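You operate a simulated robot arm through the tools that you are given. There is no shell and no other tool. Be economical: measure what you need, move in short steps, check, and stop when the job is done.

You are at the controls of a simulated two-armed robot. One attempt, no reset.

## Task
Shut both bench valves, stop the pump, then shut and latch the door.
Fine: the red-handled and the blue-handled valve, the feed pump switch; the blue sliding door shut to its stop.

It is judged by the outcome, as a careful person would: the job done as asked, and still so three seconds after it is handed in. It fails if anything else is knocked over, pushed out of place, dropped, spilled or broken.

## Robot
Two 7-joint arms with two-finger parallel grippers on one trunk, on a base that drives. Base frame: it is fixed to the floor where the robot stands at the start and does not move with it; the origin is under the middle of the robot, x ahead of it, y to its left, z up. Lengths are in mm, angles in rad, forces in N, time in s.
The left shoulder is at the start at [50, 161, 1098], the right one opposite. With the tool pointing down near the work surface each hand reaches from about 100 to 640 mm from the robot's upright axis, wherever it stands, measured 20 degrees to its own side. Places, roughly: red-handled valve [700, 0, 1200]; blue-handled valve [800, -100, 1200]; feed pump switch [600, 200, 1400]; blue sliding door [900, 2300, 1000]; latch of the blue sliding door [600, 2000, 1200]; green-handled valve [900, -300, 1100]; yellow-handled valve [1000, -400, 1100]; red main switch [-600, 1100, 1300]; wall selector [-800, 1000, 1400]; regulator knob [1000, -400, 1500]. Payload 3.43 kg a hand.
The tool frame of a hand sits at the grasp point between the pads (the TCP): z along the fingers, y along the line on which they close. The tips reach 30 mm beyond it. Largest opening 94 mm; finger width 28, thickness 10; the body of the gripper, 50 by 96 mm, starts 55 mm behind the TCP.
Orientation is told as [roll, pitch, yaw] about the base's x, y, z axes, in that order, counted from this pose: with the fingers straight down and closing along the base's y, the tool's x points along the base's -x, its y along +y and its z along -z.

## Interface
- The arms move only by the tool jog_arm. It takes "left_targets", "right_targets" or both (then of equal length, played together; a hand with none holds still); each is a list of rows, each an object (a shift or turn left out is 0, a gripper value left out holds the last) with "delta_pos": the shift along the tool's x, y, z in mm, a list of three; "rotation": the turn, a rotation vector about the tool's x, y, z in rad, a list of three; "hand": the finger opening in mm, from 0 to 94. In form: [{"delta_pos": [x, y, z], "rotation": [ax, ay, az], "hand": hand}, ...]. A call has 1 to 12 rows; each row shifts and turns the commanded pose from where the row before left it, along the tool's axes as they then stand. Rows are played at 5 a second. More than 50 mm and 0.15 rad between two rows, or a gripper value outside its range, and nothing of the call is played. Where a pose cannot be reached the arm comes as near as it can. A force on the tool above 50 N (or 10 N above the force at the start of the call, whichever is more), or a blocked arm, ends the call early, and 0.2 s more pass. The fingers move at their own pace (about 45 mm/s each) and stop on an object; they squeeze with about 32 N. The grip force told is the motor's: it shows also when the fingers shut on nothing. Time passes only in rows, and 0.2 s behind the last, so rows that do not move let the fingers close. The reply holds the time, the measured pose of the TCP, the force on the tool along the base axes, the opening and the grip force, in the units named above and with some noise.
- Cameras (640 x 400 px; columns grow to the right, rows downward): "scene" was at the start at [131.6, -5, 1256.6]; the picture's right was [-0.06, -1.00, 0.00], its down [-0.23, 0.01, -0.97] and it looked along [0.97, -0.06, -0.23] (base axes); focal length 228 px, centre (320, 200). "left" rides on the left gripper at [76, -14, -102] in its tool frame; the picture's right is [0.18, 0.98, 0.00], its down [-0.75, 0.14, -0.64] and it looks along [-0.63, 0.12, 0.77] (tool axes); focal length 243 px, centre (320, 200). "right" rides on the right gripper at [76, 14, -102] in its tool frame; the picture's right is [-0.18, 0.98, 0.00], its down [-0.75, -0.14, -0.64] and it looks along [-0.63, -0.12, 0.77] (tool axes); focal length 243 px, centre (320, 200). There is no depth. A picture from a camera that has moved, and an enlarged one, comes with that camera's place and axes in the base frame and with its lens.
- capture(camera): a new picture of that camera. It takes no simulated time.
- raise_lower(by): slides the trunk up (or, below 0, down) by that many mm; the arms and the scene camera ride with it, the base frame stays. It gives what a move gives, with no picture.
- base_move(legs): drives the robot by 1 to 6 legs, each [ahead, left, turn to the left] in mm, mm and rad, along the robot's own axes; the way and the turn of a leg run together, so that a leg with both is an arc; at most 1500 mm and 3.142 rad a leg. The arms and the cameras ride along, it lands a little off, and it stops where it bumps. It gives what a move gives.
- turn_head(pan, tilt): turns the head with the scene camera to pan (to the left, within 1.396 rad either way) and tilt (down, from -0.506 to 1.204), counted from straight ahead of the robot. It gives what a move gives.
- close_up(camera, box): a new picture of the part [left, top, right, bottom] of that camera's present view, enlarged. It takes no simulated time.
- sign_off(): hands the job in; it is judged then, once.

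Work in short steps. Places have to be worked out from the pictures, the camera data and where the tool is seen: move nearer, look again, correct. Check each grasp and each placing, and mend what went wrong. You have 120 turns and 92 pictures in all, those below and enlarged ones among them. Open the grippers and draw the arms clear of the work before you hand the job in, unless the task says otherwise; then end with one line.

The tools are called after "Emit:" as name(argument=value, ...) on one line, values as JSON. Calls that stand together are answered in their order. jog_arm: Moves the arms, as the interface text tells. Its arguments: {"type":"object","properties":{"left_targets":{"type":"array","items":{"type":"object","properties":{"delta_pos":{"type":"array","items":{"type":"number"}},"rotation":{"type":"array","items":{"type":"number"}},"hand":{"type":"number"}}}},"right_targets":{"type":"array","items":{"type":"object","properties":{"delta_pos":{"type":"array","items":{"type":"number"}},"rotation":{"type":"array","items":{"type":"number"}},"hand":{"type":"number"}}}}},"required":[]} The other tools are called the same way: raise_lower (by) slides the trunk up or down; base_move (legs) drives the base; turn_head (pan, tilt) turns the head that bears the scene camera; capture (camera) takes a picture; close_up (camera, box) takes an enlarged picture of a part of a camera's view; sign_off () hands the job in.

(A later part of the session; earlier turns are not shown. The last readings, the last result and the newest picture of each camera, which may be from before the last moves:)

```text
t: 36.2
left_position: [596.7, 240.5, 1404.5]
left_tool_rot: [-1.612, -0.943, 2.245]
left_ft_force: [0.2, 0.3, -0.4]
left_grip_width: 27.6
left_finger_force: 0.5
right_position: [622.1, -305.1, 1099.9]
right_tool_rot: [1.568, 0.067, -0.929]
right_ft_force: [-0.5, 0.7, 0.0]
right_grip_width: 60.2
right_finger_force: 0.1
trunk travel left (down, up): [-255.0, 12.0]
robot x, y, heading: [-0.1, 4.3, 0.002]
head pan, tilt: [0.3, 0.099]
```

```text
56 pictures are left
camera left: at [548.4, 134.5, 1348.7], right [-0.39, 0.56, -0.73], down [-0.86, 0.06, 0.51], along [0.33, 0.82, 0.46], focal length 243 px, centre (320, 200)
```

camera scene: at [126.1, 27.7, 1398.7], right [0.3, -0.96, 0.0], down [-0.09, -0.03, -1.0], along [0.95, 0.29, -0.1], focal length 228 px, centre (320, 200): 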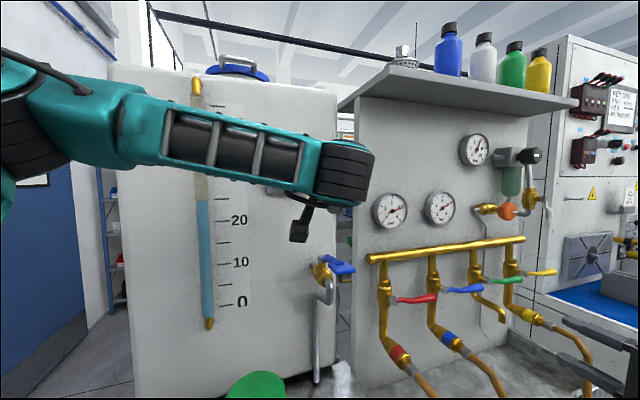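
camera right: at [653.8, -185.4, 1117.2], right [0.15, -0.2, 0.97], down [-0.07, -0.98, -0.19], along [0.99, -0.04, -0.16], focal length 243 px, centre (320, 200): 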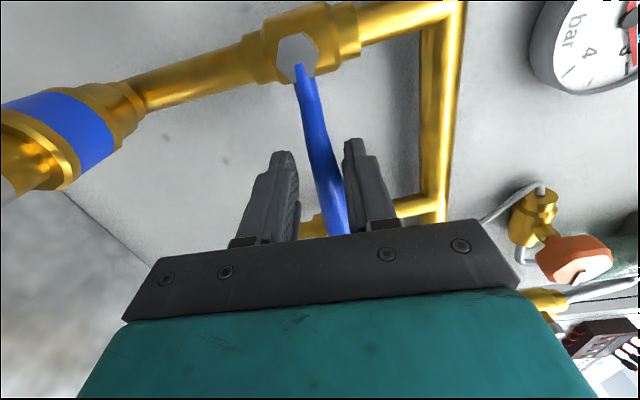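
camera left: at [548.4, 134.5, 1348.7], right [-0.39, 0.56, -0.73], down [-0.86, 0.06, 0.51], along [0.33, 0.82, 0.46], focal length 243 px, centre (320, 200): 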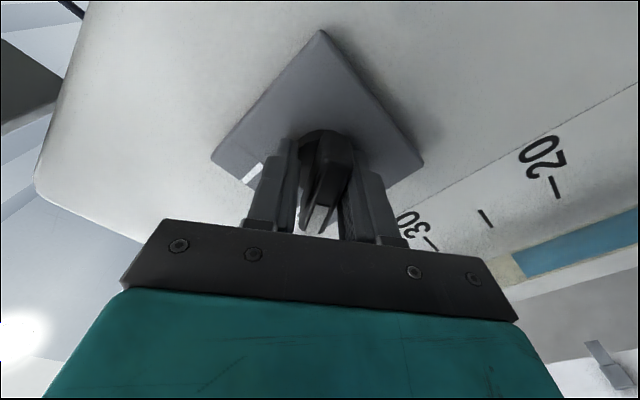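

Reads about −66° of tool turn; I open, back off and look where the pointer stands.

Emit:
jog_arm(left_targets=[{"hand": 50}, {}, {"delta_pos": [0, 0, -40]}, {"delta_pos": [0, 0, -40]}, {"delta_pos": [0, 0, -40]}])

Emit:
capture(camera="left")

```text
t: 37.4
left_position: [498.9, 167.0, 1402.9]
left_tool_rot: [-1.614, -0.943, 2.243]
left_ft_force: [0.4, -0.1, -0.1]
left_grip_width: 50.3
left_finger_force: 0.0
right_position: [621.6, -305.2, 1099.0]
right_tool_rot: [1.57, 0.066, -0.93]
right_ft_force: [0.6, -0.3, 0.4]
right_grip_width: 60.0
right_finger_force: 0.0
trunk travel left (down, up): [-255.0, 12.0]
robot x, y, heading: [-2.7, 0.0, 0.003]
head pan, tilt: [0.3, 0.099]
```

```text
55 pictures are left
camera left: at [451.3, 62.3, 1345.9], right [-0.4, 0.56, -0.72], down [-0.86, 0.06, 0.51], along [0.33, 0.82, 0.46], focal length 243 px, centre (320, 200)
```

left: 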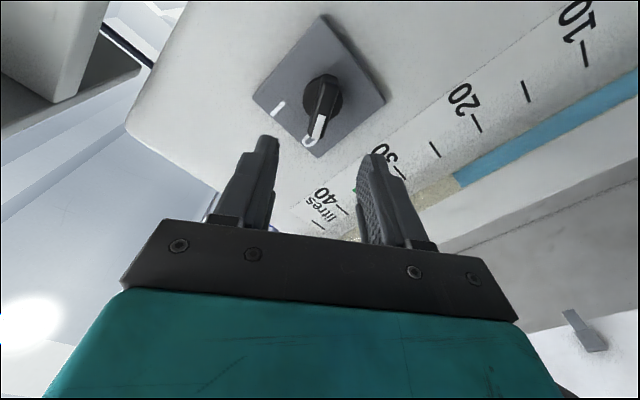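

Emit:
close_up(camera="left", box=[240, 10, 400, 160])

```text
2.67 times, centred on (320, 85) of left
camera zoom: at [451.3, 62.3, 1345.9], right [-0.4, 0.56, -0.72], down [-0.86, 0.06, 0.51], along [0.33, 0.82, 0.46], focal length 647 px, centre (320, 507)
```

zoom: 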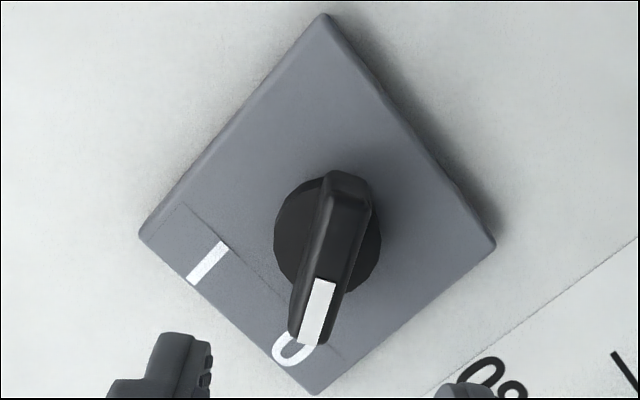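

The pointer is on 0: pump stopped. I retract the left hand a bit and look left for the door.

Emit:
jog_arm(left_targets=[{"delta_pos": [0, 0, -40], "rotation": [0, 0, 0.15]}, {"delta_pos": [0, 0, -20], "rotation": [0, 0, 0.15]}, {"rotation": [0, 0, 0.15]}, {"rotation": [0, 0, 0.15]}])

Emit:
turn_head(pan=1.2, tilt=0.3)

Emit:
capture(camera="scene")

```text
t: 38.4
left_position: [452.3, 133.6, 1401.9]
left_tool_rot: [-2.375, -1.538, 3.012]
left_ft_force: [-1.1, -0.5, -0.1]
left_grip_width: 49.9
left_finger_force: 0.1
right_position: [622.5, -305.0, 1098.7]
right_tool_rot: [1.567, 0.067, -0.929]
right_ft_force: [-0.3, -0.4, -0.1]
right_grip_width: 59.7
right_finger_force: 0.0
trunk travel left (down, up): [-255.0, 12.0]
robot x, y, heading: [1.5, -0.5, -0.001]
head pan, tilt: [0.3, 0.099]
```

```text
t: 39.6
left_position: [451.3, 134.3, 1401.1]
left_tool_rot: [-2.305, -1.535, 2.942]
left_ft_force: [-0.3, 0.1, 0.5]
left_grip_width: 50.1
left_finger_force: 0.0
right_position: [622.7, -304.1, 1099.5]
right_tool_rot: [1.567, 0.066, -0.929]
right_ft_force: [-0.3, 0.0, 0.5]
right_grip_width: 59.9
right_finger_force: 0.0
trunk travel left (down, up): [-255.0, 12.0]
robot x, y, heading: [2.5, -1.1, 0.001]
head pan, tilt: [1.201, 0.3]
```

```text
53 pictures are left
camera scene: at [72.2, 87.5, 1380.0], right [0.93, -0.36, 0.0], down [-0.11, -0.28, -0.96], along [0.35, 0.89, -0.3], focal length 228 px, centre (320, 200)
```

scene: 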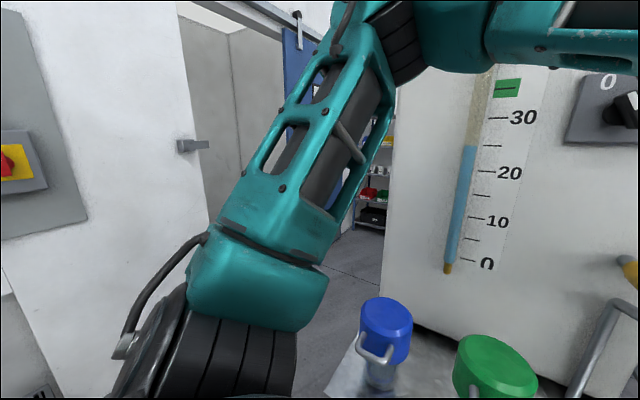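

The arm blocks the view, so I bring the left hand back to a tucked, downward pose, and likewise begin unrolling the right hand.

Emit:
jog_arm(left_targets=[{"rotation": [0.13, 0, 0]}, {"rotation": [0.13, 0, 0]}, {"rotation": [0.13, 0, 0]}, {"rotation": [0.13, 0, 0]}, {"rotation": [0.12, 0, 0]}, {"delta_pos": [40, 0, 0]}, {"delta_pos": [40, 0, 0]}, {"delta_pos": [40, 0, 0]}, {"rotation": [0, 0.14, 0]}, {"rotation": [0, 0.14, 0]}, {"rotation": [0, 0.14, 0]}, {"rotation": [0, 0.14, 0]}], right_targets=[{"delta_pos": [0, 0, -40], "rotation": [0, 0, -0.1368]}, {"delta_pos": [0, 0, -40], "rotation": [0, 0, -0.1368]}, {"rotation": [0, 0, -0.1368]}, {"rotation": [0, 0, -0.1368]}, {"rotation": [0, 0, -0.1368]}, {"rotation": [0, 0, -0.1368]}, {"rotation": [0, 0, -0.1368]}, {"rotation": [0, 0, -0.1368]}, {"rotation": [0, 0, -0.1368]}, {"rotation": [0, 0, -0.1368]}, {"rotation": [0, 0, -0.1368]}, {"rotation": [0, 0, -0.1368]}])

Emit:
capture(camera="scene")

```text
t: 42.2
left_position: [456.3, 131.4, 1279.9]
left_tool_rot: [-0.011, -1.043, 0.007]
left_ft_force: [0.1, 0.2, 0.2]
left_grip_width: 50.1
left_finger_force: 0.1
right_position: [557.9, -352.6, 1098.5]
right_tool_rot: [-1.245, -1.565, 1.888]
right_ft_force: [0.1, 1.0, -0.5]
right_grip_width: 60.2
right_finger_force: 0.0
trunk travel left (down, up): [-255.0, 12.0]
robot x, y, heading: [-3.5, -1.5, -0.0]
head pan, tilt: [1.201, 0.3]
```

```text
52 pictures are left
camera scene: at [72.3, 87.4, 1380.0], right [0.93, -0.36, 0.0], down [-0.11, -0.28, -0.96], along [0.35, 0.89, -0.3], focal length 228 px, centre (320, 200)
```

scene: 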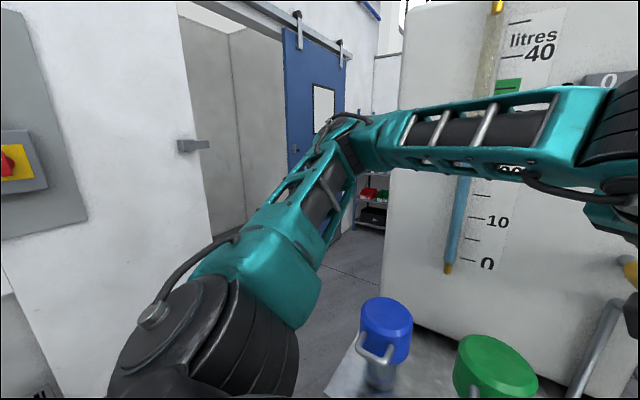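

Now the layout shows: doorway in the left wall, blue door slid open to the far side, a latch on the near jamb. I finish tucking both arms.

Emit:
jog_arm(left_targets=[{"rotation": [0, 0.1304, 0]}, {"rotation": [0, 0.1304, 0]}, {"rotation": [0, 0.1304, 0]}, {"rotation": [0, 0.1304, 0]}, {"rotation": [0, 0.1304, 0]}, {"rotation": [0, 0.1304, 0]}, {"rotation": [0, 0.1304, 0]}, {"rotation": [0, 0.1304, 0]}, {"delta_pos": [35, 10, 30]}, {"delta_pos": [35, 10, 30]}, {"delta_pos": [35, 10, 30]}, {"delta_pos": [20, 10, 30]}], right_targets=[{"rotation": [0.1287, 0, 0]}, {"rotation": [0.1287, 0, 0]}, {"rotation": [0.1287, 0, 0]}, {"rotation": [0.1287, 0, 0]}, {"rotation": [0.1287, 0, 0]}, {"rotation": [0, 0.143, 0]}, {"rotation": [0, 0.143, 0]}, {"rotation": [0, 0.143, 0]}, {"rotation": [0, 0.143, 0]}, {"rotation": [0, 0.143, 0]}, {"rotation": [0, 0.143, 0]}, {"rotation": [0, 0.143, 0]}])

Emit:
jog_arm(right_targets=[{"rotation": [0, 0.143, 0]}, {"rotation": [0, 0.143, 0]}, {"rotation": [0, 0.143, 0]}, {"rotation": [0, 0.14, 0]}, {"delta_pos": [40, 15, 0]}, {"delta_pos": [40, 15, 0]}, {"delta_pos": [40, 15, 0]}, {"delta_pos": [40, 15, 0]}, {"delta_pos": [35, 15, 0]}])

Emit:
turn_head(pan=1.35, tilt=0.2)

Emit:
capture(camera="scene")

```text
t: 44.8
left_position: [332.2, 172.6, 1160.7]
left_tool_rot: [-0.006, -0.003, 0.0]
left_ft_force: [0.1, 0.3, 0.1]
left_grip_width: 49.9
left_finger_force: 0.1
right_position: [557.2, -352.5, 1099.1]
right_tool_rot: [-0.009, -0.568, 0.001]
right_ft_force: [-0.3, -0.2, -0.4]
right_grip_width: 59.9
right_finger_force: 0.1
trunk travel left (down, up): [-255.0, 12.0]
robot x, y, heading: [3.5, -0.7, 0.005]
head pan, tilt: [1.201, 0.3]
```

```text
t: 46.8
left_position: [330.7, 170.9, 1161.9]
left_tool_rot: [-0.007, -0.003, -0.003]
left_ft_force: [-0.9, 0.0, 0.3]
left_grip_width: 49.6
left_finger_force: 0.1
right_position: [362.2, -278.4, 1099.8]
right_tool_rot: [-0.005, -0.001, -0.002]
right_ft_force: [0.5, -0.1, 0.2]
right_grip_width: 60.0
right_finger_force: 0.0
trunk travel left (down, up): [-255.0, 12.0]
robot x, y, heading: [1.0, -0.2, 0.005]
head pan, tilt: [1.201, 0.3]
```

```text
t: 47.5
left_position: [332.2, 171.5, 1161.5]
left_tool_rot: [-0.006, -0.004, -0.003]
left_ft_force: [0.3, 0.0, 0.4]
left_grip_width: 49.9
left_finger_force: 0.0
right_position: [362.9, -277.4, 1099.7]
right_tool_rot: [-0.004, -0.002, 0.001]
right_ft_force: [0.1, 0.3, -0.1]
right_grip_width: 60.1
right_finger_force: 0.0
trunk travel left (down, up): [-255.0, 12.0]
robot x, y, heading: [1.0, 0.7, 0.005]
head pan, tilt: [1.349, 0.201]
```

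```text
51 pictures are left
camera scene: at [58.9, 91.4, 1389.2], right [0.98, -0.22, 0.0], down [-0.04, -0.19, -0.98], along [0.22, 0.96, -0.2], focal length 228 px, centre (320, 200)
```

scene: 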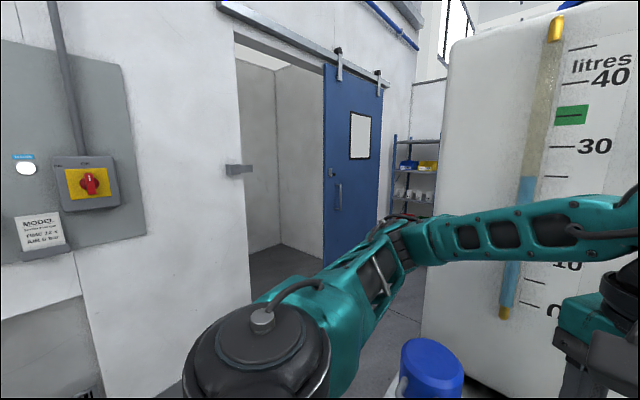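

Clear view. I zoom on the door handle and the jamb latch.

Emit:
close_up(camera="scene", box=[220, 140, 300, 190])

Emit:
close_up(camera="scene", box=[310, 140, 390, 220])

Emit:
turn_head(pan=1.2, tilt=0.9)

Emit:
capture(camera="scene")

```text
8.00 times, centred on (260, 165) of scene
camera zoom: at [58.9, 91.4, 1389.2], right [0.98, -0.22, 0.0], down [-0.04, -0.19, -0.98], along [0.22, 0.96, -0.2], focal length 1823 px, centre (800, 480)
```

zoom: 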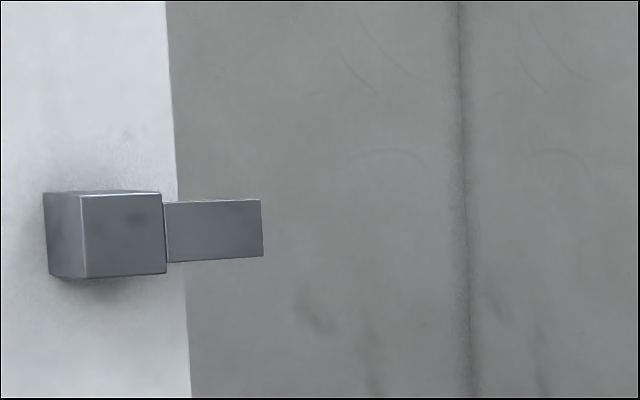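

```text
5.00 times, centred on (350, 180) of scene
camera zoom: at [58.9, 91.4, 1389.2], right [0.98, -0.22, 0.0], down [-0.04, -0.19, -0.98], along [0.22, 0.96, -0.2], focal length 1139 px, centre (170, 300)
```

zoom: 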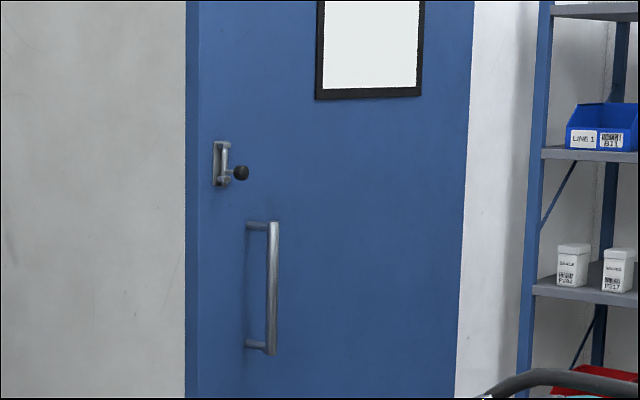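

```text
t: 48.6
left_position: [332.5, 170.5, 1161.5]
left_tool_rot: [-0.007, -0.004, -0.004]
left_ft_force: [0.4, -0.9, -0.7]
left_grip_width: 49.8
left_finger_force: 0.0
right_position: [363.2, -276.1, 1098.7]
right_tool_rot: [-0.005, -0.001, 0.0]
right_ft_force: [0.4, 0.0, -0.3]
right_grip_width: 59.9
right_finger_force: 0.0
trunk travel left (down, up): [-255.0, 12.0]
robot x, y, heading: [2.3, -0.1, -0.003]
head pan, tilt: [1.201, 0.901]
```

```text
48 pictures are left
camera scene: at [65.7, 70.9, 1327.8], right [0.93, -0.36, 0.0], down [-0.28, -0.73, -0.62], along [0.22, 0.58, -0.78], focal length 228 px, centre (320, 200)
```

scene: 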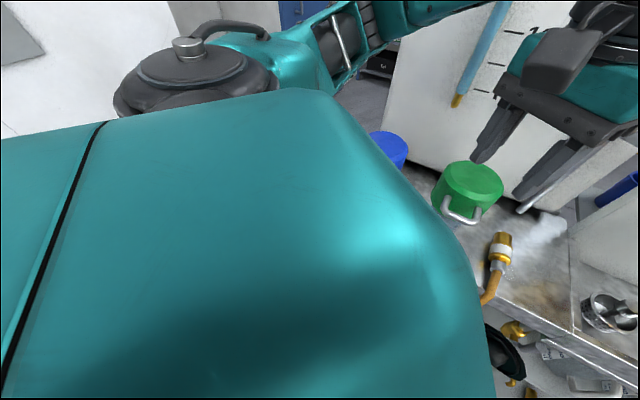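

The door has a vertical bar handle and a small swing latch with a black knob; the striker is on the near jamb. Everything in the room is rotated ~0.64 rad. I back off the bench, go sideways into the corridor between bench and left wall, then turn to face along it.

Emit:
base_move(legs=[[-120, -90, 0], [-420, 560, 0], [0, 0, 0.6435]])

Emit:
turn_head(pan=0.3, tilt=0.4)

Emit:
capture(camera="scene")

```text
t: 52.9
left_position: [-152.4, 569.1, 1161.6]
left_tool_rot: [-0.006, -0.003, 0.002]
left_ft_force: [0.8, -0.4, 0.4]
left_grip_width: 49.7
left_finger_force: 0.1
right_position: [-119.7, 123.5, 1098.9]
right_tool_rot: [-0.002, -0.003, 0.005]
right_ft_force: [-0.4, 0.0, -0.3]
right_grip_width: 60.2
right_finger_force: 0.0
trunk travel left (down, up): [-255.0, 12.0]
robot x, y, heading: [-483.3, 397.7, 0.004]
head pan, tilt: [1.201, 0.901]
stopped in leg 2: the robot was blocked; the commanded pose is now the measured one
```

```text
t: 54.1
left_position: [-151.4, 570.7, 1161.5]
left_tool_rot: [-0.007, -0.003, 0.001]
left_ft_force: [-0.4, -0.4, 0.1]
left_grip_width: 50.1
left_finger_force: 0.2
right_position: [-121.3, 122.3, 1099.1]
right_tool_rot: [-0.005, -0.004, 0.004]
right_ft_force: [0.5, -0.2, -0.1]
right_grip_width: 59.9
right_finger_force: 0.1
trunk travel left (down, up): [-255.0, 12.0]
robot x, y, heading: [-481.7, 396.0, 0.002]
head pan, tilt: [0.3, 0.4]
```

```text
47 pictures are left
camera scene: at [-357.6, 426.7, 1370.7], right [0.3, -0.95, 0.0], down [-0.37, -0.12, -0.92], along [0.88, 0.28, -0.39], focal length 228 px, centre (320, 200)
```

scene: 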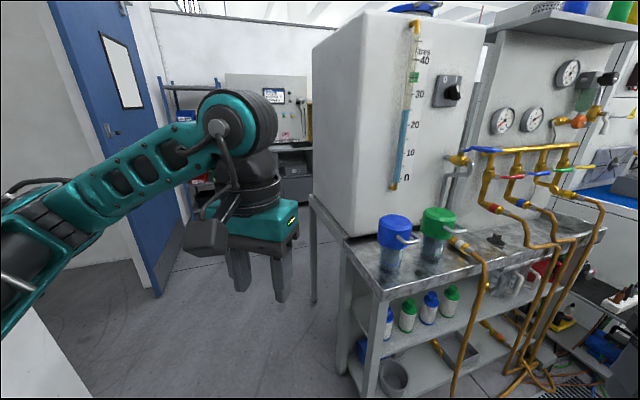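

Stopped by something at about 600 mm along; I look left and down to see what blocks me.

Emit:
turn_head(pan=1.35, tilt=0.6)

Emit:
capture(camera="scene")

```text
t: 55.4
left_position: [-151.4, 571.4, 1161.7]
left_tool_rot: [-0.008, -0.003, 0.003]
left_ft_force: [-0.6, 0.4, -0.2]
left_grip_width: 49.9
left_finger_force: 0.0
right_position: [-121.0, 123.0, 1099.8]
right_tool_rot: [-0.007, -0.004, 0.004]
right_ft_force: [0.7, 1.3, 0.3]
right_grip_width: 60.3
right_finger_force: 0.0
trunk travel left (down, up): [-255.0, 12.0]
robot x, y, heading: [-484.4, 401.5, 0.002]
head pan, tilt: [1.349, 0.6]
```

```text
46 pictures are left
camera scene: at [-426.8, 485.2, 1352.5], right [0.98, -0.22, 0.0], down [-0.12, -0.55, -0.83], along [0.18, 0.81, -0.56], focal length 228 px, centre (320, 200)
```

scene: 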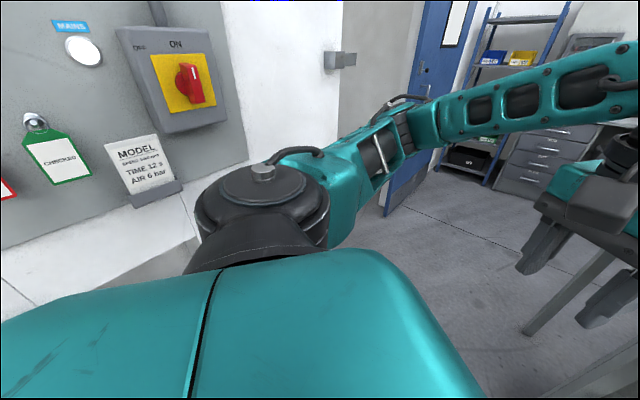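

I touched a low ledge under the mains panel (its card still stands). I move 100 mm away from it and turn to face along the corridor.

Emit:
base_move(legs=[[60, -80, 0], [0, 0, 0.6435]])

Emit:
turn_head(pan=0.0, tilt=0.6)

Emit:
capture(camera="scene")

Emit:
turn_head(pan=1.2, tilt=0.5)

Emit:
capture(camera="scene")

```text
t: 58.3
left_position: [-261.6, 656.6, 1161.9]
left_tool_rot: [-0.007, -0.004, 0.645]
left_ft_force: [-0.3, 0.1, 0.7]
left_grip_width: 50.3
left_finger_force: 0.0
right_position: [31.3, 316.1, 1099.8]
right_tool_rot: [-0.004, -0.003, 0.646]
right_ft_force: [-0.8, -0.6, 0.5]
right_grip_width: 60.2
right_finger_force: 0.0
trunk travel left (down, up): [-255.0, 12.0]
robot x, y, heading: [-421.2, 318.8, 0.65]
head pan, tilt: [1.349, 0.6]
```

```text
t: 59.8
left_position: [-262.0, 656.1, 1160.8]
left_tool_rot: [-0.007, -0.004, 0.645]
left_ft_force: [0.5, -0.5, 0.1]
left_grip_width: 50.1
left_finger_force: 0.2
right_position: [32.5, 315.4, 1099.6]
right_tool_rot: [-0.005, -0.004, 0.646]
right_ft_force: [0.5, 0.3, 0.9]
right_grip_width: 60.0
right_finger_force: 0.1
trunk travel left (down, up): [-255.0, 12.0]
robot x, y, heading: [-430.1, 316.6, 0.644]
head pan, tilt: [0.0, 0.6]
```

```text
45 pictures are left
camera scene: at [-323.2, 396.6, 1352.5], right [0.6, -0.8, 0.0], down [-0.45, -0.34, -0.83], along [0.66, 0.5, -0.56], focal length 228 px, centre (320, 200)
```

scene: 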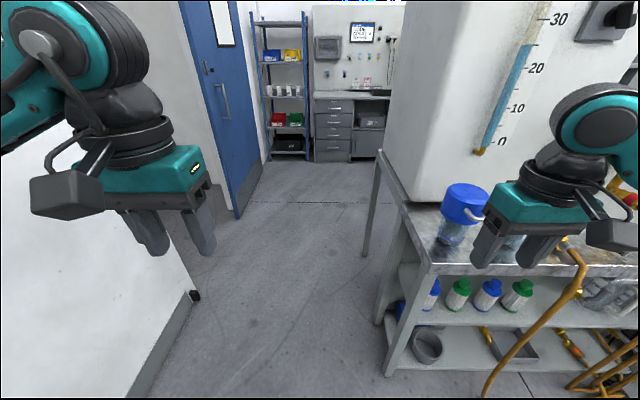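

```text
t: 61.2
left_position: [-261.6, 655.4, 1160.4]
left_tool_rot: [-0.006, -0.005, 0.645]
left_ft_force: [0.3, 0.2, 0.9]
left_grip_width: 50.2
left_finger_force: 0.0
right_position: [32.5, 315.7, 1099.9]
right_tool_rot: [-0.006, -0.003, 0.646]
right_ft_force: [-0.5, 0.3, -0.9]
right_grip_width: 60.0
right_finger_force: 0.0
trunk travel left (down, up): [-255.0, 12.0]
robot x, y, heading: [-422.7, 316.2, 0.644]
head pan, tilt: [1.201, 0.499]
```

```text
44 pictures are left
camera scene: at [-418.4, 431.0, 1361.6], right [0.96, 0.27, 0.0], down [0.13, -0.46, -0.88], along [-0.24, 0.84, -0.48], focal length 228 px, centre (320, 200)
```

scene: 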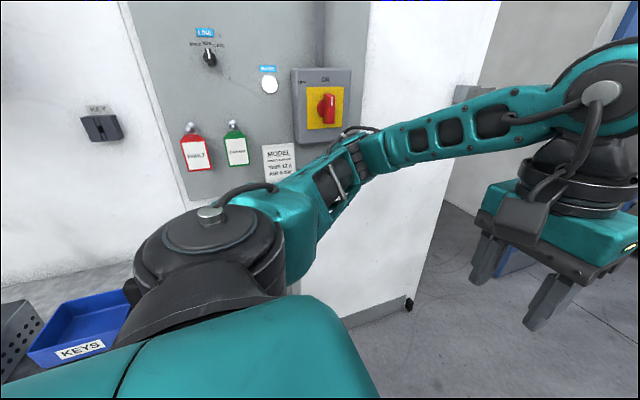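

The corridor ahead is clear: bench edge ≈187, wall ≈1333 in room coordinates, door handle at ≈1800 along it. I drive down the corridor in front of the open door and turn to face the wall.

Emit:
base_move(legs=[[500, 150, 0], [1500, 0, 0], [130, 0, 0], [0, 0, 1.571]])

Emit:
turn_head(pan=0.2, tilt=0.4)

Emit:
capture(camera="scene")

```text
t: 65.5
left_position: [107.2, 1127.0, 1162.6]
left_tool_rot: [-0.012, -0.007, 0.641]
left_ft_force: [-0.5, 0.6, 0.3]
left_grip_width: 50.2
left_finger_force: 0.1
right_position: [399.3, 783.5, 1099.3]
right_tool_rot: [-0.011, 0.0, 0.641]
right_ft_force: [-1.0, 0.7, 0.0]
right_grip_width: 60.3
right_finger_force: 0.0
trunk travel left (down, up): [-255.0, 12.0]
robot x, y, heading: [-49.3, 790.5, 0.638]
head pan, tilt: [1.201, 0.499]
stopped in leg 2: the robot was blocked; the commanded pose is now the measured one
```

```text
t: 66.8
left_position: [105.8, 1126.4, 1163.3]
left_tool_rot: [-0.01, -0.009, 0.643]
left_ft_force: [-0.4, -0.3, -0.1]
left_grip_width: 49.9
left_finger_force: 0.0
right_position: [398.9, 783.3, 1099.5]
right_tool_rot: [-0.008, 0.0, 0.642]
right_ft_force: [-0.1, 0.0, 0.1]
right_grip_width: 59.9
right_finger_force: 0.0
trunk travel left (down, up): [-255.0, 12.0]
robot x, y, heading: [-51.4, 791.8, 0.64]
head pan, tilt: [0.201, 0.4]
```

```text
43 pictures are left
camera scene: at [33.5, 883.6, 1371.4], right [0.75, -0.66, 0.0], down [-0.25, -0.29, -0.92], along [0.61, 0.69, -0.38], focal length 228 px, centre (320, 200)
```

scene: 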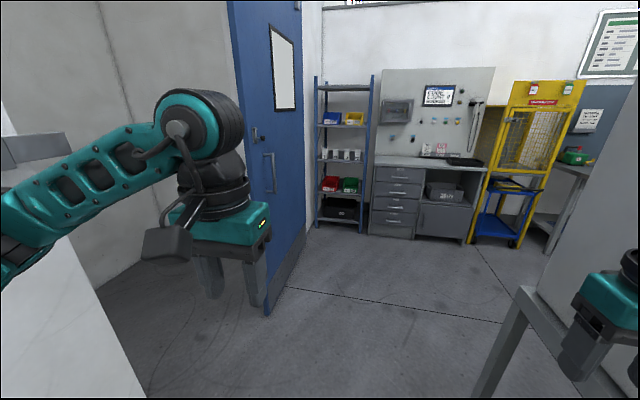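

Blocked again midway; I check left and right sides for the contact.

Emit:
turn_head(pan=-0.9, tilt=0.6)

Emit:
capture(camera="scene")

Emit:
turn_head(pan=1.0, tilt=0.5)

Emit:
capture(camera="scene")

```text
t: 68.1
left_position: [104.5, 1125.4, 1162.2]
left_tool_rot: [-0.01, -0.008, 0.642]
left_ft_force: [0.4, 0.5, -0.7]
left_grip_width: 50.3
left_finger_force: 0.2
right_position: [399.2, 784.5, 1099.6]
right_tool_rot: [-0.011, 0.0, 0.642]
right_ft_force: [-0.5, 0.1, -0.4]
right_grip_width: 59.9
right_finger_force: 0.1
trunk travel left (down, up): [-255.0, 12.0]
robot x, y, heading: [-52.2, 788.7, 0.642]
head pan, tilt: [-0.901, 0.6]
```

```text
42 pictures are left
camera scene: at [57.6, 791.9, 1353.3], right [-0.25, -0.97, 0.0], down [-0.54, 0.14, -0.83], along [0.8, -0.21, -0.56], focal length 228 px, centre (320, 200)
```

scene: 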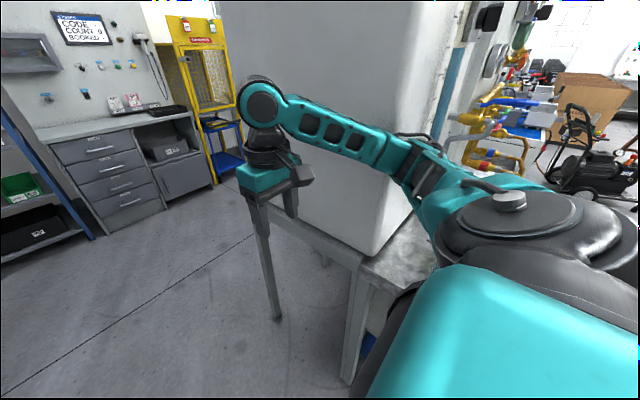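

```text
t: 70.0
left_position: [105.7, 1126.4, 1162.3]
left_tool_rot: [-0.011, -0.007, 0.642]
left_ft_force: [0.2, -0.7, -0.2]
left_grip_width: 49.6
left_finger_force: 0.1
right_position: [399.4, 783.6, 1099.2]
right_tool_rot: [-0.011, 0.001, 0.643]
right_ft_force: [0.4, -0.2, -0.4]
right_grip_width: 60.0
right_finger_force: 0.0
trunk travel left (down, up): [-255.0, 12.0]
robot x, y, heading: [-50.8, 791.4, 0.635]
head pan, tilt: [1.0, 0.499]
```

```text
41 pictures are left
camera scene: at [-34.6, 905.0, 1361.8], right [1.0, 0.07, 0.01], down [0.04, -0.48, -0.88], along [-0.06, 0.88, -0.48], focal length 228 px, centre (320, 200)
```

scene: 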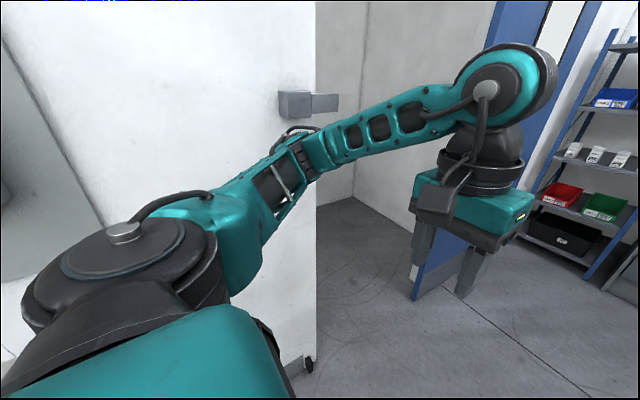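

Right arm has clearance; most likely the left elbow met the striker on the jamb. I shift 85 mm to the right (away from it) after a small step back, then continue slowly.

Emit:
base_move(legs=[[-40, -85, 0], [300, 0, 0]])

Emit:
capture(camera="scene")

```text
t: 70.7
left_position: [104.1, 1122.8, 1162.6]
left_tool_rot: [-0.014, -0.009, 0.645]
left_ft_force: [0.0, 0.1, -0.4]
left_grip_width: 50.0
left_finger_force: 0.1
right_position: [395.7, 782.4, 1098.9]
right_tool_rot: [-0.013, 0.002, 0.658]
right_ft_force: [-0.2, 0.1, 0.5]
right_grip_width: 60.4
right_finger_force: 0.1
trunk travel left (down, up): [-255.0, 12.0]
robot x, y, heading: [-48.4, 783.1, 0.639]
head pan, tilt: [1.0, 0.499]
stopped in leg 1: the robot was blocked; the commanded pose is now the measured one
```

```text
40 pictures are left
camera scene: at [-35.7, 901.5, 1361.7], right [1.0, 0.07, 0.01], down [0.04, -0.48, -0.88], along [-0.06, 0.87, -0.48], focal length 228 px, centre (320, 200)
```

scene: 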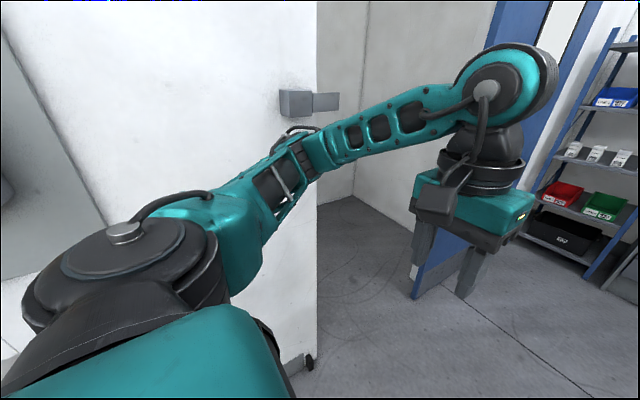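

The right arm's yaw deflected on that move, so it is the right elbow touching the tank. I move left, away from it.

Emit:
base_move(legs=[[-20, 60, 0]])

Emit:
turn_head(pan=-1.1, tilt=0.4)

Emit:
capture(camera="scene")

```text
t: 71.7
left_position: [59.6, 1153.9, 1161.5]
left_tool_rot: [-0.008, -0.004, 0.642]
left_ft_force: [-0.6, 0.9, -0.7]
left_grip_width: 50.1
left_finger_force: 0.0
right_position: [350.7, 815.7, 1094.6]
right_tool_rot: [-0.006, 0.012, 0.657]
right_ft_force: [0.6, -0.5, 0.3]
right_grip_width: 59.8
right_finger_force: 0.1
trunk travel left (down, up): [-255.0, 12.0]
robot x, y, heading: [-102.4, 817.1, 0.643]
head pan, tilt: [1.0, 0.499]
```

```text
t: 73.7
left_position: [60.7, 1153.4, 1161.4]
left_tool_rot: [-0.006, -0.006, 0.642]
left_ft_force: [-0.3, 0.4, 0.1]
left_grip_width: 49.6
left_finger_force: 0.1
right_position: [350.9, 814.7, 1095.3]
right_tool_rot: [-0.006, 0.01, 0.656]
right_ft_force: [-0.8, 0.0, 0.8]
right_grip_width: 60.0
right_finger_force: 0.0
trunk travel left (down, up): [-255.0, 12.0]
robot x, y, heading: [-100.0, 819.1, 0.646]
head pan, tilt: [-1.1, 0.4]
```

```text
39 pictures are left
camera scene: at [11.7, 801.0, 1370.7], right [-0.44, -0.9, 0.0], down [-0.35, 0.17, -0.92], along [0.83, -0.4, -0.39], focal length 228 px, centre (320, 200)
```

scene: 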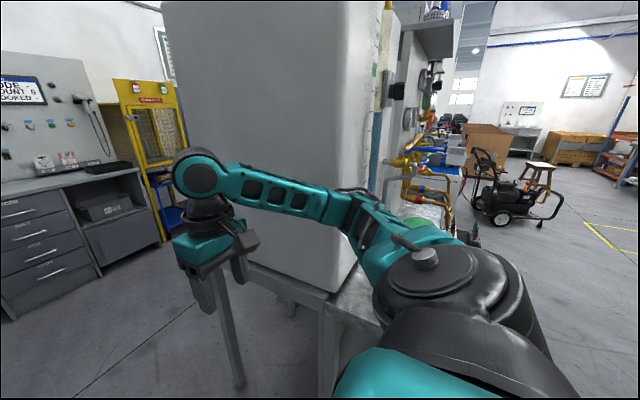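

I bring the right hand inward and forward so its elbow tucks in.

Emit:
jog_arm(right_targets=[{"delta_pos": [-25, 35, 0]}, {"delta_pos": [-25, 35, 0]}, {"delta_pos": [-25, 35, 0]}, {"delta_pos": [-25, 35, 0]}], left_targets=[{"delta_pos": [-25, -18, 0]}, {"delta_pos": [-25, -18, 0]}, {"delta_pos": [-25, -18, 0]}, {"delta_pos": [-25, -10, 0]}])

Emit:
capture(camera="scene")

```text
t: 74.7
left_position: [180.3, 1164.4, 1162.1]
left_tool_rot: [-0.007, -0.002, 0.645]
left_ft_force: [0.1, 0.1, -0.7]
left_grip_width: 50.2
left_finger_force: 0.0
right_position: [345.1, 987.2, 1093.5]
right_tool_rot: [-0.004, 0.009, 0.655]
right_ft_force: [0.1, 0.2, -0.4]
right_grip_width: 60.2
right_finger_force: 0.0
trunk travel left (down, up): [-255.0, 12.0]
robot x, y, heading: [-104.6, 820.0, 0.645]
head pan, tilt: [-1.1, 0.4]
```

```text
38 pictures are left
camera scene: at [11.8, 801.9, 1370.7], right [-0.44, -0.9, 0.0], down [-0.35, 0.17, -0.92], along [0.83, -0.4, -0.39], focal length 228 px, centre (320, 200)
```

scene: 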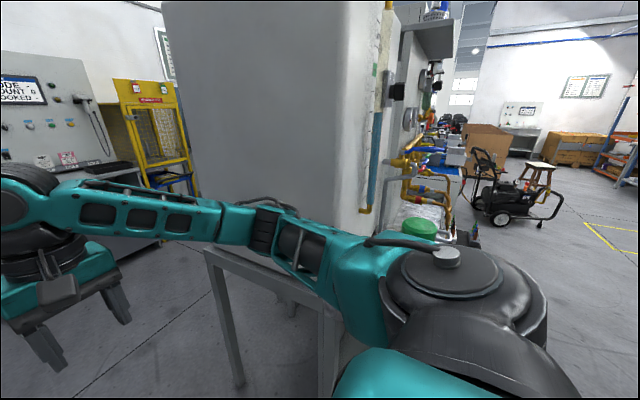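

The right elbow is well clear of the tank now. I drive ahead in stages.

Emit:
base_move(legs=[[400, -40, 0]])

Emit:
turn_head(pan=0.9, tilt=0.4)

Emit:
capture(camera="scene")

```text
t: 77.2
left_position: [520.8, 1366.6, 1161.7]
left_tool_rot: [-0.007, -0.003, 0.642]
left_ft_force: [0.1, -0.1, 0.0]
left_grip_width: 50.2
left_finger_force: 0.1
right_position: [686.0, 1191.0, 1093.6]
right_tool_rot: [-0.006, 0.01, 0.653]
right_ft_force: [-0.1, -1.3, 0.3]
right_grip_width: 60.1
right_finger_force: 0.2
trunk travel left (down, up): [-255.0, 12.0]
robot x, y, heading: [239.2, 1016.4, 0.639]
head pan, tilt: [-1.1, 0.4]
```

```text
t: 79.1
left_position: [519.9, 1366.7, 1162.5]
left_tool_rot: [-0.007, -0.003, 0.64]
left_ft_force: [-0.3, 0.6, 0.5]
left_grip_width: 50.0
left_finger_force: 0.1
right_position: [685.0, 1191.0, 1093.1]
right_tool_rot: [-0.006, 0.009, 0.656]
right_ft_force: [-0.4, -0.4, -0.7]
right_grip_width: 60.1
right_finger_force: 0.1
trunk travel left (down, up): [-255.0, 12.0]
robot x, y, heading: [238.4, 1022.1, 0.647]
head pan, tilt: [0.901, 0.4]
```

```text
37 pictures are left
camera scene: at [271.1, 1139.1, 1370.7], right [1.0, -0.03, 0.0], down [-0.01, -0.39, -0.92], along [0.03, 0.92, -0.39], focal length 228 px, centre (320, 200)
```

scene: 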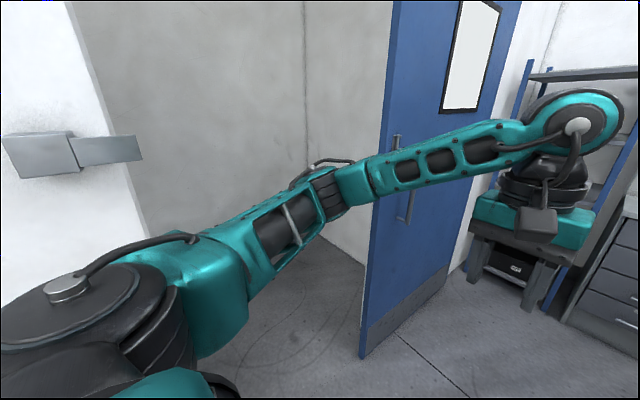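

Past the striker. I continue along to the handle and turn to face the door.

Emit:
base_move(legs=[[1170, -60, 0], [0, 0, 1.571]])

Emit:
turn_head(pan=0.2, tilt=0.3)

Emit:
capture(camera="scene")

```text
t: 89.0
left_position: [872.4, 1963.7, 1162.1]
left_tool_rot: [-0.007, -0.003, 2.214]
left_ft_force: [-0.2, -0.6, 0.7]
left_grip_width: 49.8
left_finger_force: 0.1
right_position: [1049.3, 2128.6, 1093.5]
right_tool_rot: [-0.004, 0.012, 2.225]
right_ft_force: [0.4, -0.2, 0.1]
right_grip_width: 59.8
right_finger_force: 0.1
trunk travel left (down, up): [-255.0, 12.0]
robot x, y, heading: [1215.9, 1682.9, 2.212]
head pan, tilt: [0.901, 0.4]
```

```text
t: 90.0
left_position: [872.0, 1962.8, 1162.8]
left_tool_rot: [-0.008, -0.003, 2.214]
left_ft_force: [0.1, 0.1, 0.3]
left_grip_width: 49.9
left_finger_force: 0.0
right_position: [1048.2, 2128.4, 1092.2]
right_tool_rot: [-0.006, 0.011, 2.225]
right_ft_force: [0.4, -0.5, 0.1]
right_grip_width: 60.0
right_finger_force: 0.0
trunk travel left (down, up): [-255.0, 12.0]
robot x, y, heading: [1216.9, 1685.1, 2.219]
head pan, tilt: [0.201, 0.3]
```

```text
36 pictures are left
camera scene: at [1122.4, 1776.4, 1380.0], right [0.66, 0.75, 0.0], down [0.22, -0.2, -0.96], along [-0.71, 0.63, -0.3], focal length 228 px, centre (320, 200)
```

scene: 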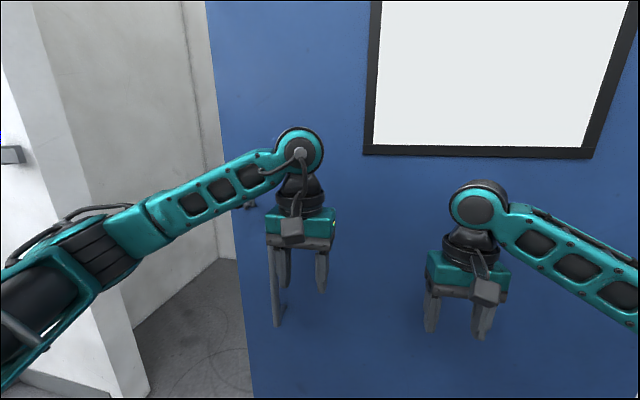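

I am now square to the door. The left hand hides the handle and latch, so I lift it and look.

Emit:
jog_arm(left_targets=[{"delta_pos": [10, -20, -40]}, {"delta_pos": [10, -20, -40]}, {"delta_pos": [10, -20, -40]}, {"delta_pos": [10, -20, -40]}])

Emit:
turn_head(pan=0.5, tilt=0.5)

Emit:
capture(camera="scene")

```text
t: 91.0
left_position: [961.2, 1978.5, 1322.3]
left_tool_rot: [-0.007, -0.002, 2.212]
left_ft_force: [0.2, 0.0, 0.1]
left_grip_width: 50.2
left_finger_force: 0.1
right_position: [1050.1, 2128.5, 1094.1]
right_tool_rot: [-0.004, 0.008, 2.226]
right_ft_force: [0.0, -0.2, 1.1]
right_grip_width: 60.0
right_finger_force: 0.1
trunk travel left (down, up): [-255.0, 12.0]
robot x, y, heading: [1215.4, 1681.0, 2.21]
head pan, tilt: [0.201, 0.3]
```

```text
t: 91.8
left_position: [958.7, 1977.3, 1322.2]
left_tool_rot: [-0.008, -0.004, 2.212]
left_ft_force: [0.0, -0.3, -0.7]
left_grip_width: 49.8
left_finger_force: 0.0
right_position: [1049.4, 2130.4, 1094.6]
right_tool_rot: [-0.004, 0.01, 2.224]
right_ft_force: [-0.5, 0.4, -0.2]
right_grip_width: 60.2
right_finger_force: 0.0
trunk travel left (down, up): [-255.0, 12.0]
robot x, y, heading: [1215.1, 1681.9, 2.22]
head pan, tilt: [0.499, 0.499]
```

```text
35 pictures are left
camera scene: at [1109.6, 1752.3, 1361.6], right [0.42, 0.91, 0.0], down [0.43, -0.2, -0.88], along [-0.8, 0.36, -0.48], focal length 228 px, centre (320, 200)
```

scene: 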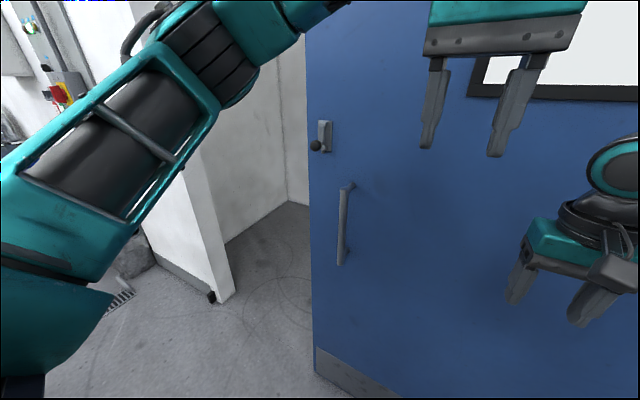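

Emit:
close_up(camera="scene", box=[300, 110, 380, 270])

Emit:
close_up(camera="scene", box=[300, 110, 348, 162])

```text
2.50 times, centred on (340, 190) of scene
camera zoom: at [1109.6, 1752.3, 1361.6], right [0.42, 0.91, 0.0], down [0.43, -0.2, -0.88], along [-0.8, 0.36, -0.48], focal length 570 px, centre (270, 225)
```

zoom: 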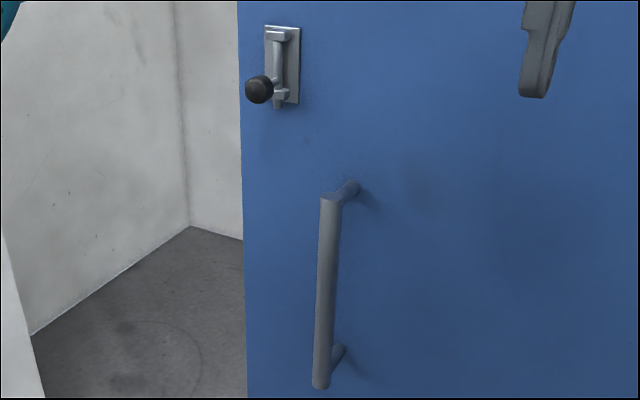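

```text
7.69 times, centred on (324, 136) of scene
camera zoom: at [1109.6, 1752.3, 1361.6], right [0.42, 0.91, 0.0], down [0.43, -0.2, -0.88], along [-0.8, 0.36, -0.48], focal length 1753 px, centre (289, 692)
```

zoom: 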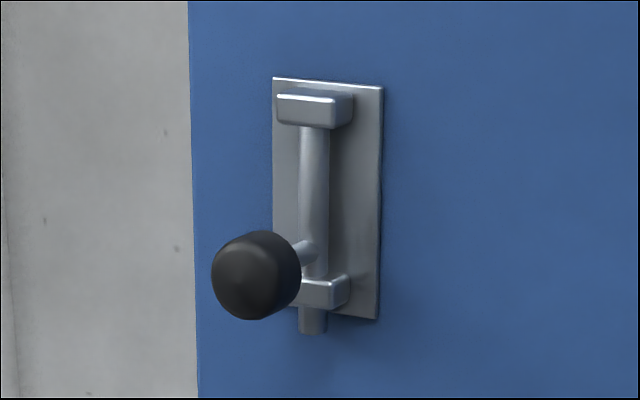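

Latch is a vertical bolt with a knob (currently down); the keeper on the jamb sits above its height, so after shutting I'll slide the knob up. Handle bar ≈ room (1736, 1240), z 847–1098. I drive 80 mm closer, then set closed fingers beside the bar to push it.

Emit:
base_move(legs=[[80, 0, 0]])

Emit:
jog_arm(left_targets=[{"delta_pos": [0, 35, 30], "hand": 0}, {"delta_pos": [0, 35, 30]}, {"delta_pos": [0, 35, 30]}, {"delta_pos": [0, 35, 30]}, {"delta_pos": [0, 15, 45]}, {"delta_pos": [0, 0, 48]}, {"delta_pos": [0, 0, 48]}])

Emit:
capture(camera="scene")

Emit:
capture(camera="left")

```text
t: 92.9
left_position: [911.0, 2042.2, 1321.8]
left_tool_rot: [-0.006, -0.004, 2.209]
left_ft_force: [-0.2, 0.5, -0.5]
left_grip_width: 49.9
left_finger_force: 0.1
right_position: [1001.5, 2192.8, 1093.0]
right_tool_rot: [-0.006, 0.01, 2.224]
right_ft_force: [-0.2, 0.6, 0.6]
right_grip_width: 59.9
right_finger_force: 0.0
trunk travel left (down, up): [-255.0, 12.0]
robot x, y, heading: [1171.6, 1746.7, 2.214]
head pan, tilt: [0.499, 0.499]
```

```text
t: 94.5
left_position: [788.5, 1950.0, 1060.5]
left_tool_rot: [-0.007, -0.004, 2.209]
left_ft_force: [0.7, -0.5, -0.4]
left_grip_width: 0.0
left_finger_force: 32.0
right_position: [1001.4, 2192.4, 1094.2]
right_tool_rot: [-0.005, 0.011, 2.225]
right_ft_force: [0.4, 0.5, -0.6]
right_grip_width: 59.7
right_finger_force: 0.0
trunk travel left (down, up): [-255.0, 12.0]
robot x, y, heading: [1165.7, 1740.5, 2.215]
head pan, tilt: [0.499, 0.499]
```

```text
32 pictures are left
camera scene: at [1061.9, 1815.3, 1361.6], right [0.42, 0.91, 0.0], down [0.44, -0.2, -0.88], along [-0.8, 0.36, -0.48], focal length 228 px, centre (320, 200)
```

scene: 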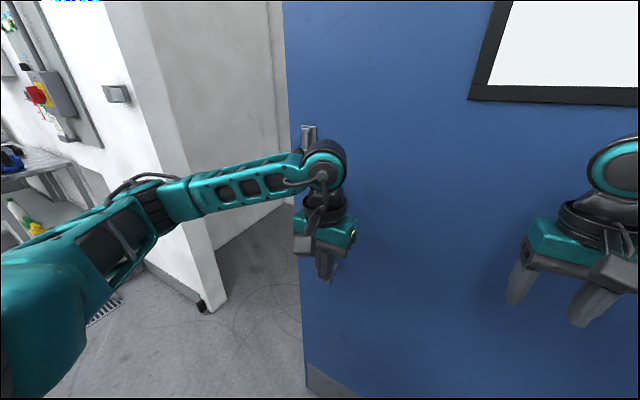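

```text
31 pictures are left
camera left: at [844.9, 1896.1, 1161.7], right [-0.68, -0.74, -0.01], down [-0.57, 0.51, 0.64], along [-0.47, 0.44, -0.76], focal length 243 px, centre (320, 200)
```

left: 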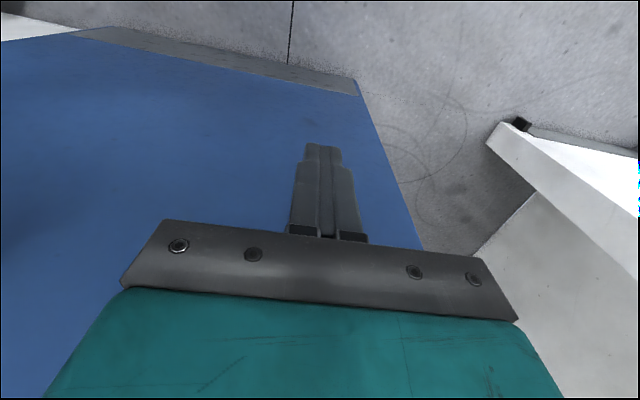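

The bar isn't visible in either view – hidden behind the hand. I zoom the scene view to check whether it would be hit by moving ahead.

Emit:
close_up(camera="scene", box=[270, 110, 390, 300])

```text
2.11 times, centred on (330, 205) of scene
camera zoom: at [1061.9, 1815.3, 1361.6], right [0.42, 0.91, 0.0], down [0.44, -0.2, -0.88], along [-0.8, 0.36, -0.48], focal length 480 px, centre (299, 190)
```

zoom: 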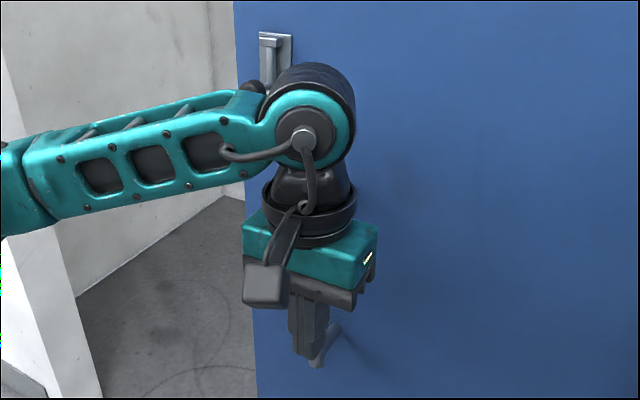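

Bar's exact place is uncertain by ~20 mm, so I move the hand 60 mm right and up a little and view it with the hand camera.

Emit:
jog_arm(left_targets=[{"delta_pos": [0, -40, -10]}, {"delta_pos": [0, -40, -10]}])

Emit:
capture(camera="left")

Emit:
close_up(camera="scene", box=[270, 110, 430, 300])

```text
t: 95.1
left_position: [852.8, 1998.4, 1080.1]
left_tool_rot: [-0.008, -0.003, 2.213]
left_ft_force: [0.8, 0.3, 0.1]
left_grip_width: 0.0
left_finger_force: 31.7
right_position: [1001.3, 2193.1, 1091.5]
right_tool_rot: [-0.003, 0.01, 2.226]
right_ft_force: [-0.1, 0.0, 0.8]
right_grip_width: 60.0
right_finger_force: 0.1
trunk travel left (down, up): [-255.0, 12.0]
robot x, y, heading: [1167.1, 1750.1, 2.213]
head pan, tilt: [0.499, 0.499]
```

```text
29 pictures are left
camera left: at [909.3, 1944.0, 1182.3], right [-0.68, -0.74, -0.01], down [-0.57, 0.51, 0.64], along [-0.47, 0.44, -0.77], focal length 243 px, centre (320, 200)
```

left: 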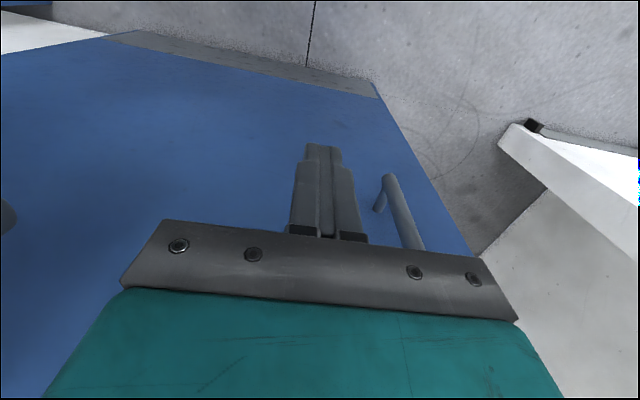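

```text
2.11 times, centred on (350, 205) of scene
camera zoom: at [1062.7, 1815.8, 1361.6], right [0.42, 0.91, 0.0], down [0.43, -0.2, -0.88], along [-0.8, 0.36, -0.48], focal length 480 px, centre (257, 190)
```

zoom: 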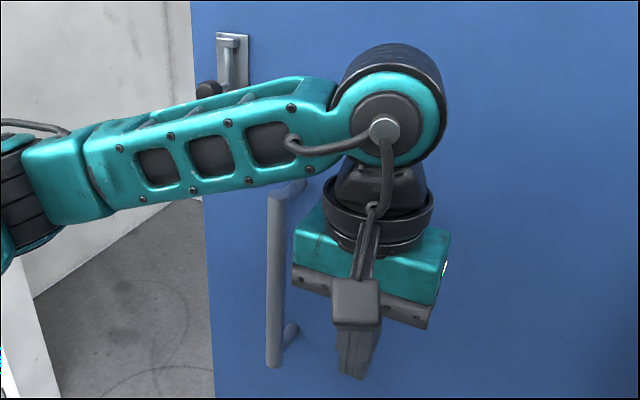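

The bar is now triangulated at room (1750, 1207), z 866–1126. I move forward level with it, then left until contact.

Emit:
jog_arm(left_targets=[{"delta_pos": [-40, 0, -10]}, {"delta_pos": [-40, 0, 0]}, {"delta_pos": [-38, 0, 0]}, {"delta_pos": [0, 40, 0]}, {"delta_pos": [0, 35, 0]}, {"delta_pos": [0, 10, 0]}])

Emit:
capture(camera="left")

Emit:
close_up(camera="scene", box=[270, 110, 430, 300])

```text
t: 96.5
left_position: [712.9, 2040.0, 1090.8]
left_tool_rot: [-0.008, -0.003, 2.212]
left_ft_force: [0.2, -0.4, 0.5]
left_grip_width: 0.2
left_finger_force: 32.0
right_position: [1002.4, 2191.9, 1092.8]
right_tool_rot: [-0.005, 0.012, 2.225]
right_ft_force: [0.2, -0.4, 0.4]
right_grip_width: 60.3
right_finger_force: 0.0
trunk travel left (down, up): [-255.0, 12.0]
robot x, y, heading: [1170.4, 1745.5, 2.216]
head pan, tilt: [0.499, 0.499]
```

```text
27 pictures are left
camera left: at [769.6, 1986.4, 1192.1], right [-0.68, -0.73, -0.01], down [-0.57, 0.52, 0.64], along [-0.47, 0.44, -0.77], focal length 243 px, centre (320, 200)
```

left: 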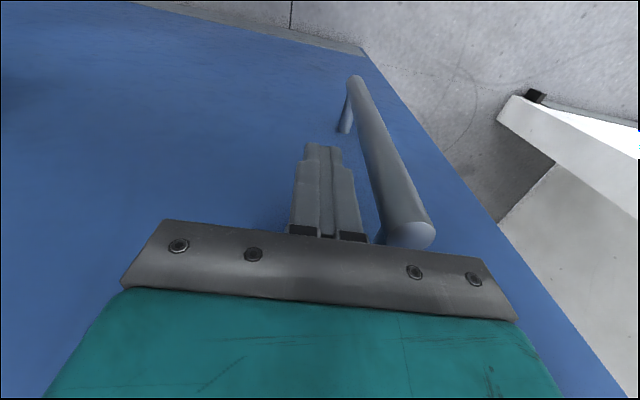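

```text
2.11 times, centred on (350, 205) of scene
camera zoom: at [1062.1, 1815.2, 1361.6], right [0.42, 0.91, 0.0], down [0.44, -0.2, -0.88], along [-0.8, 0.36, -0.48], focal length 480 px, centre (257, 190)
```

zoom: 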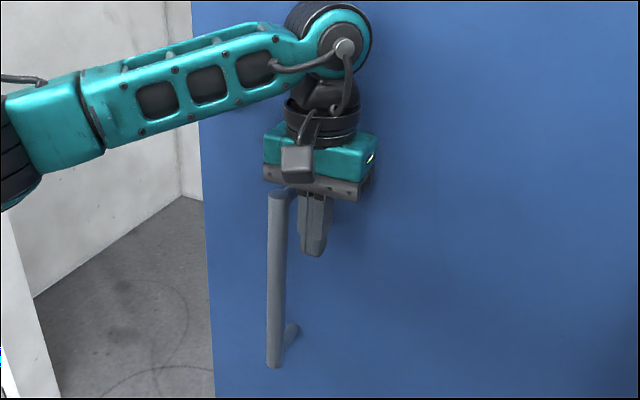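

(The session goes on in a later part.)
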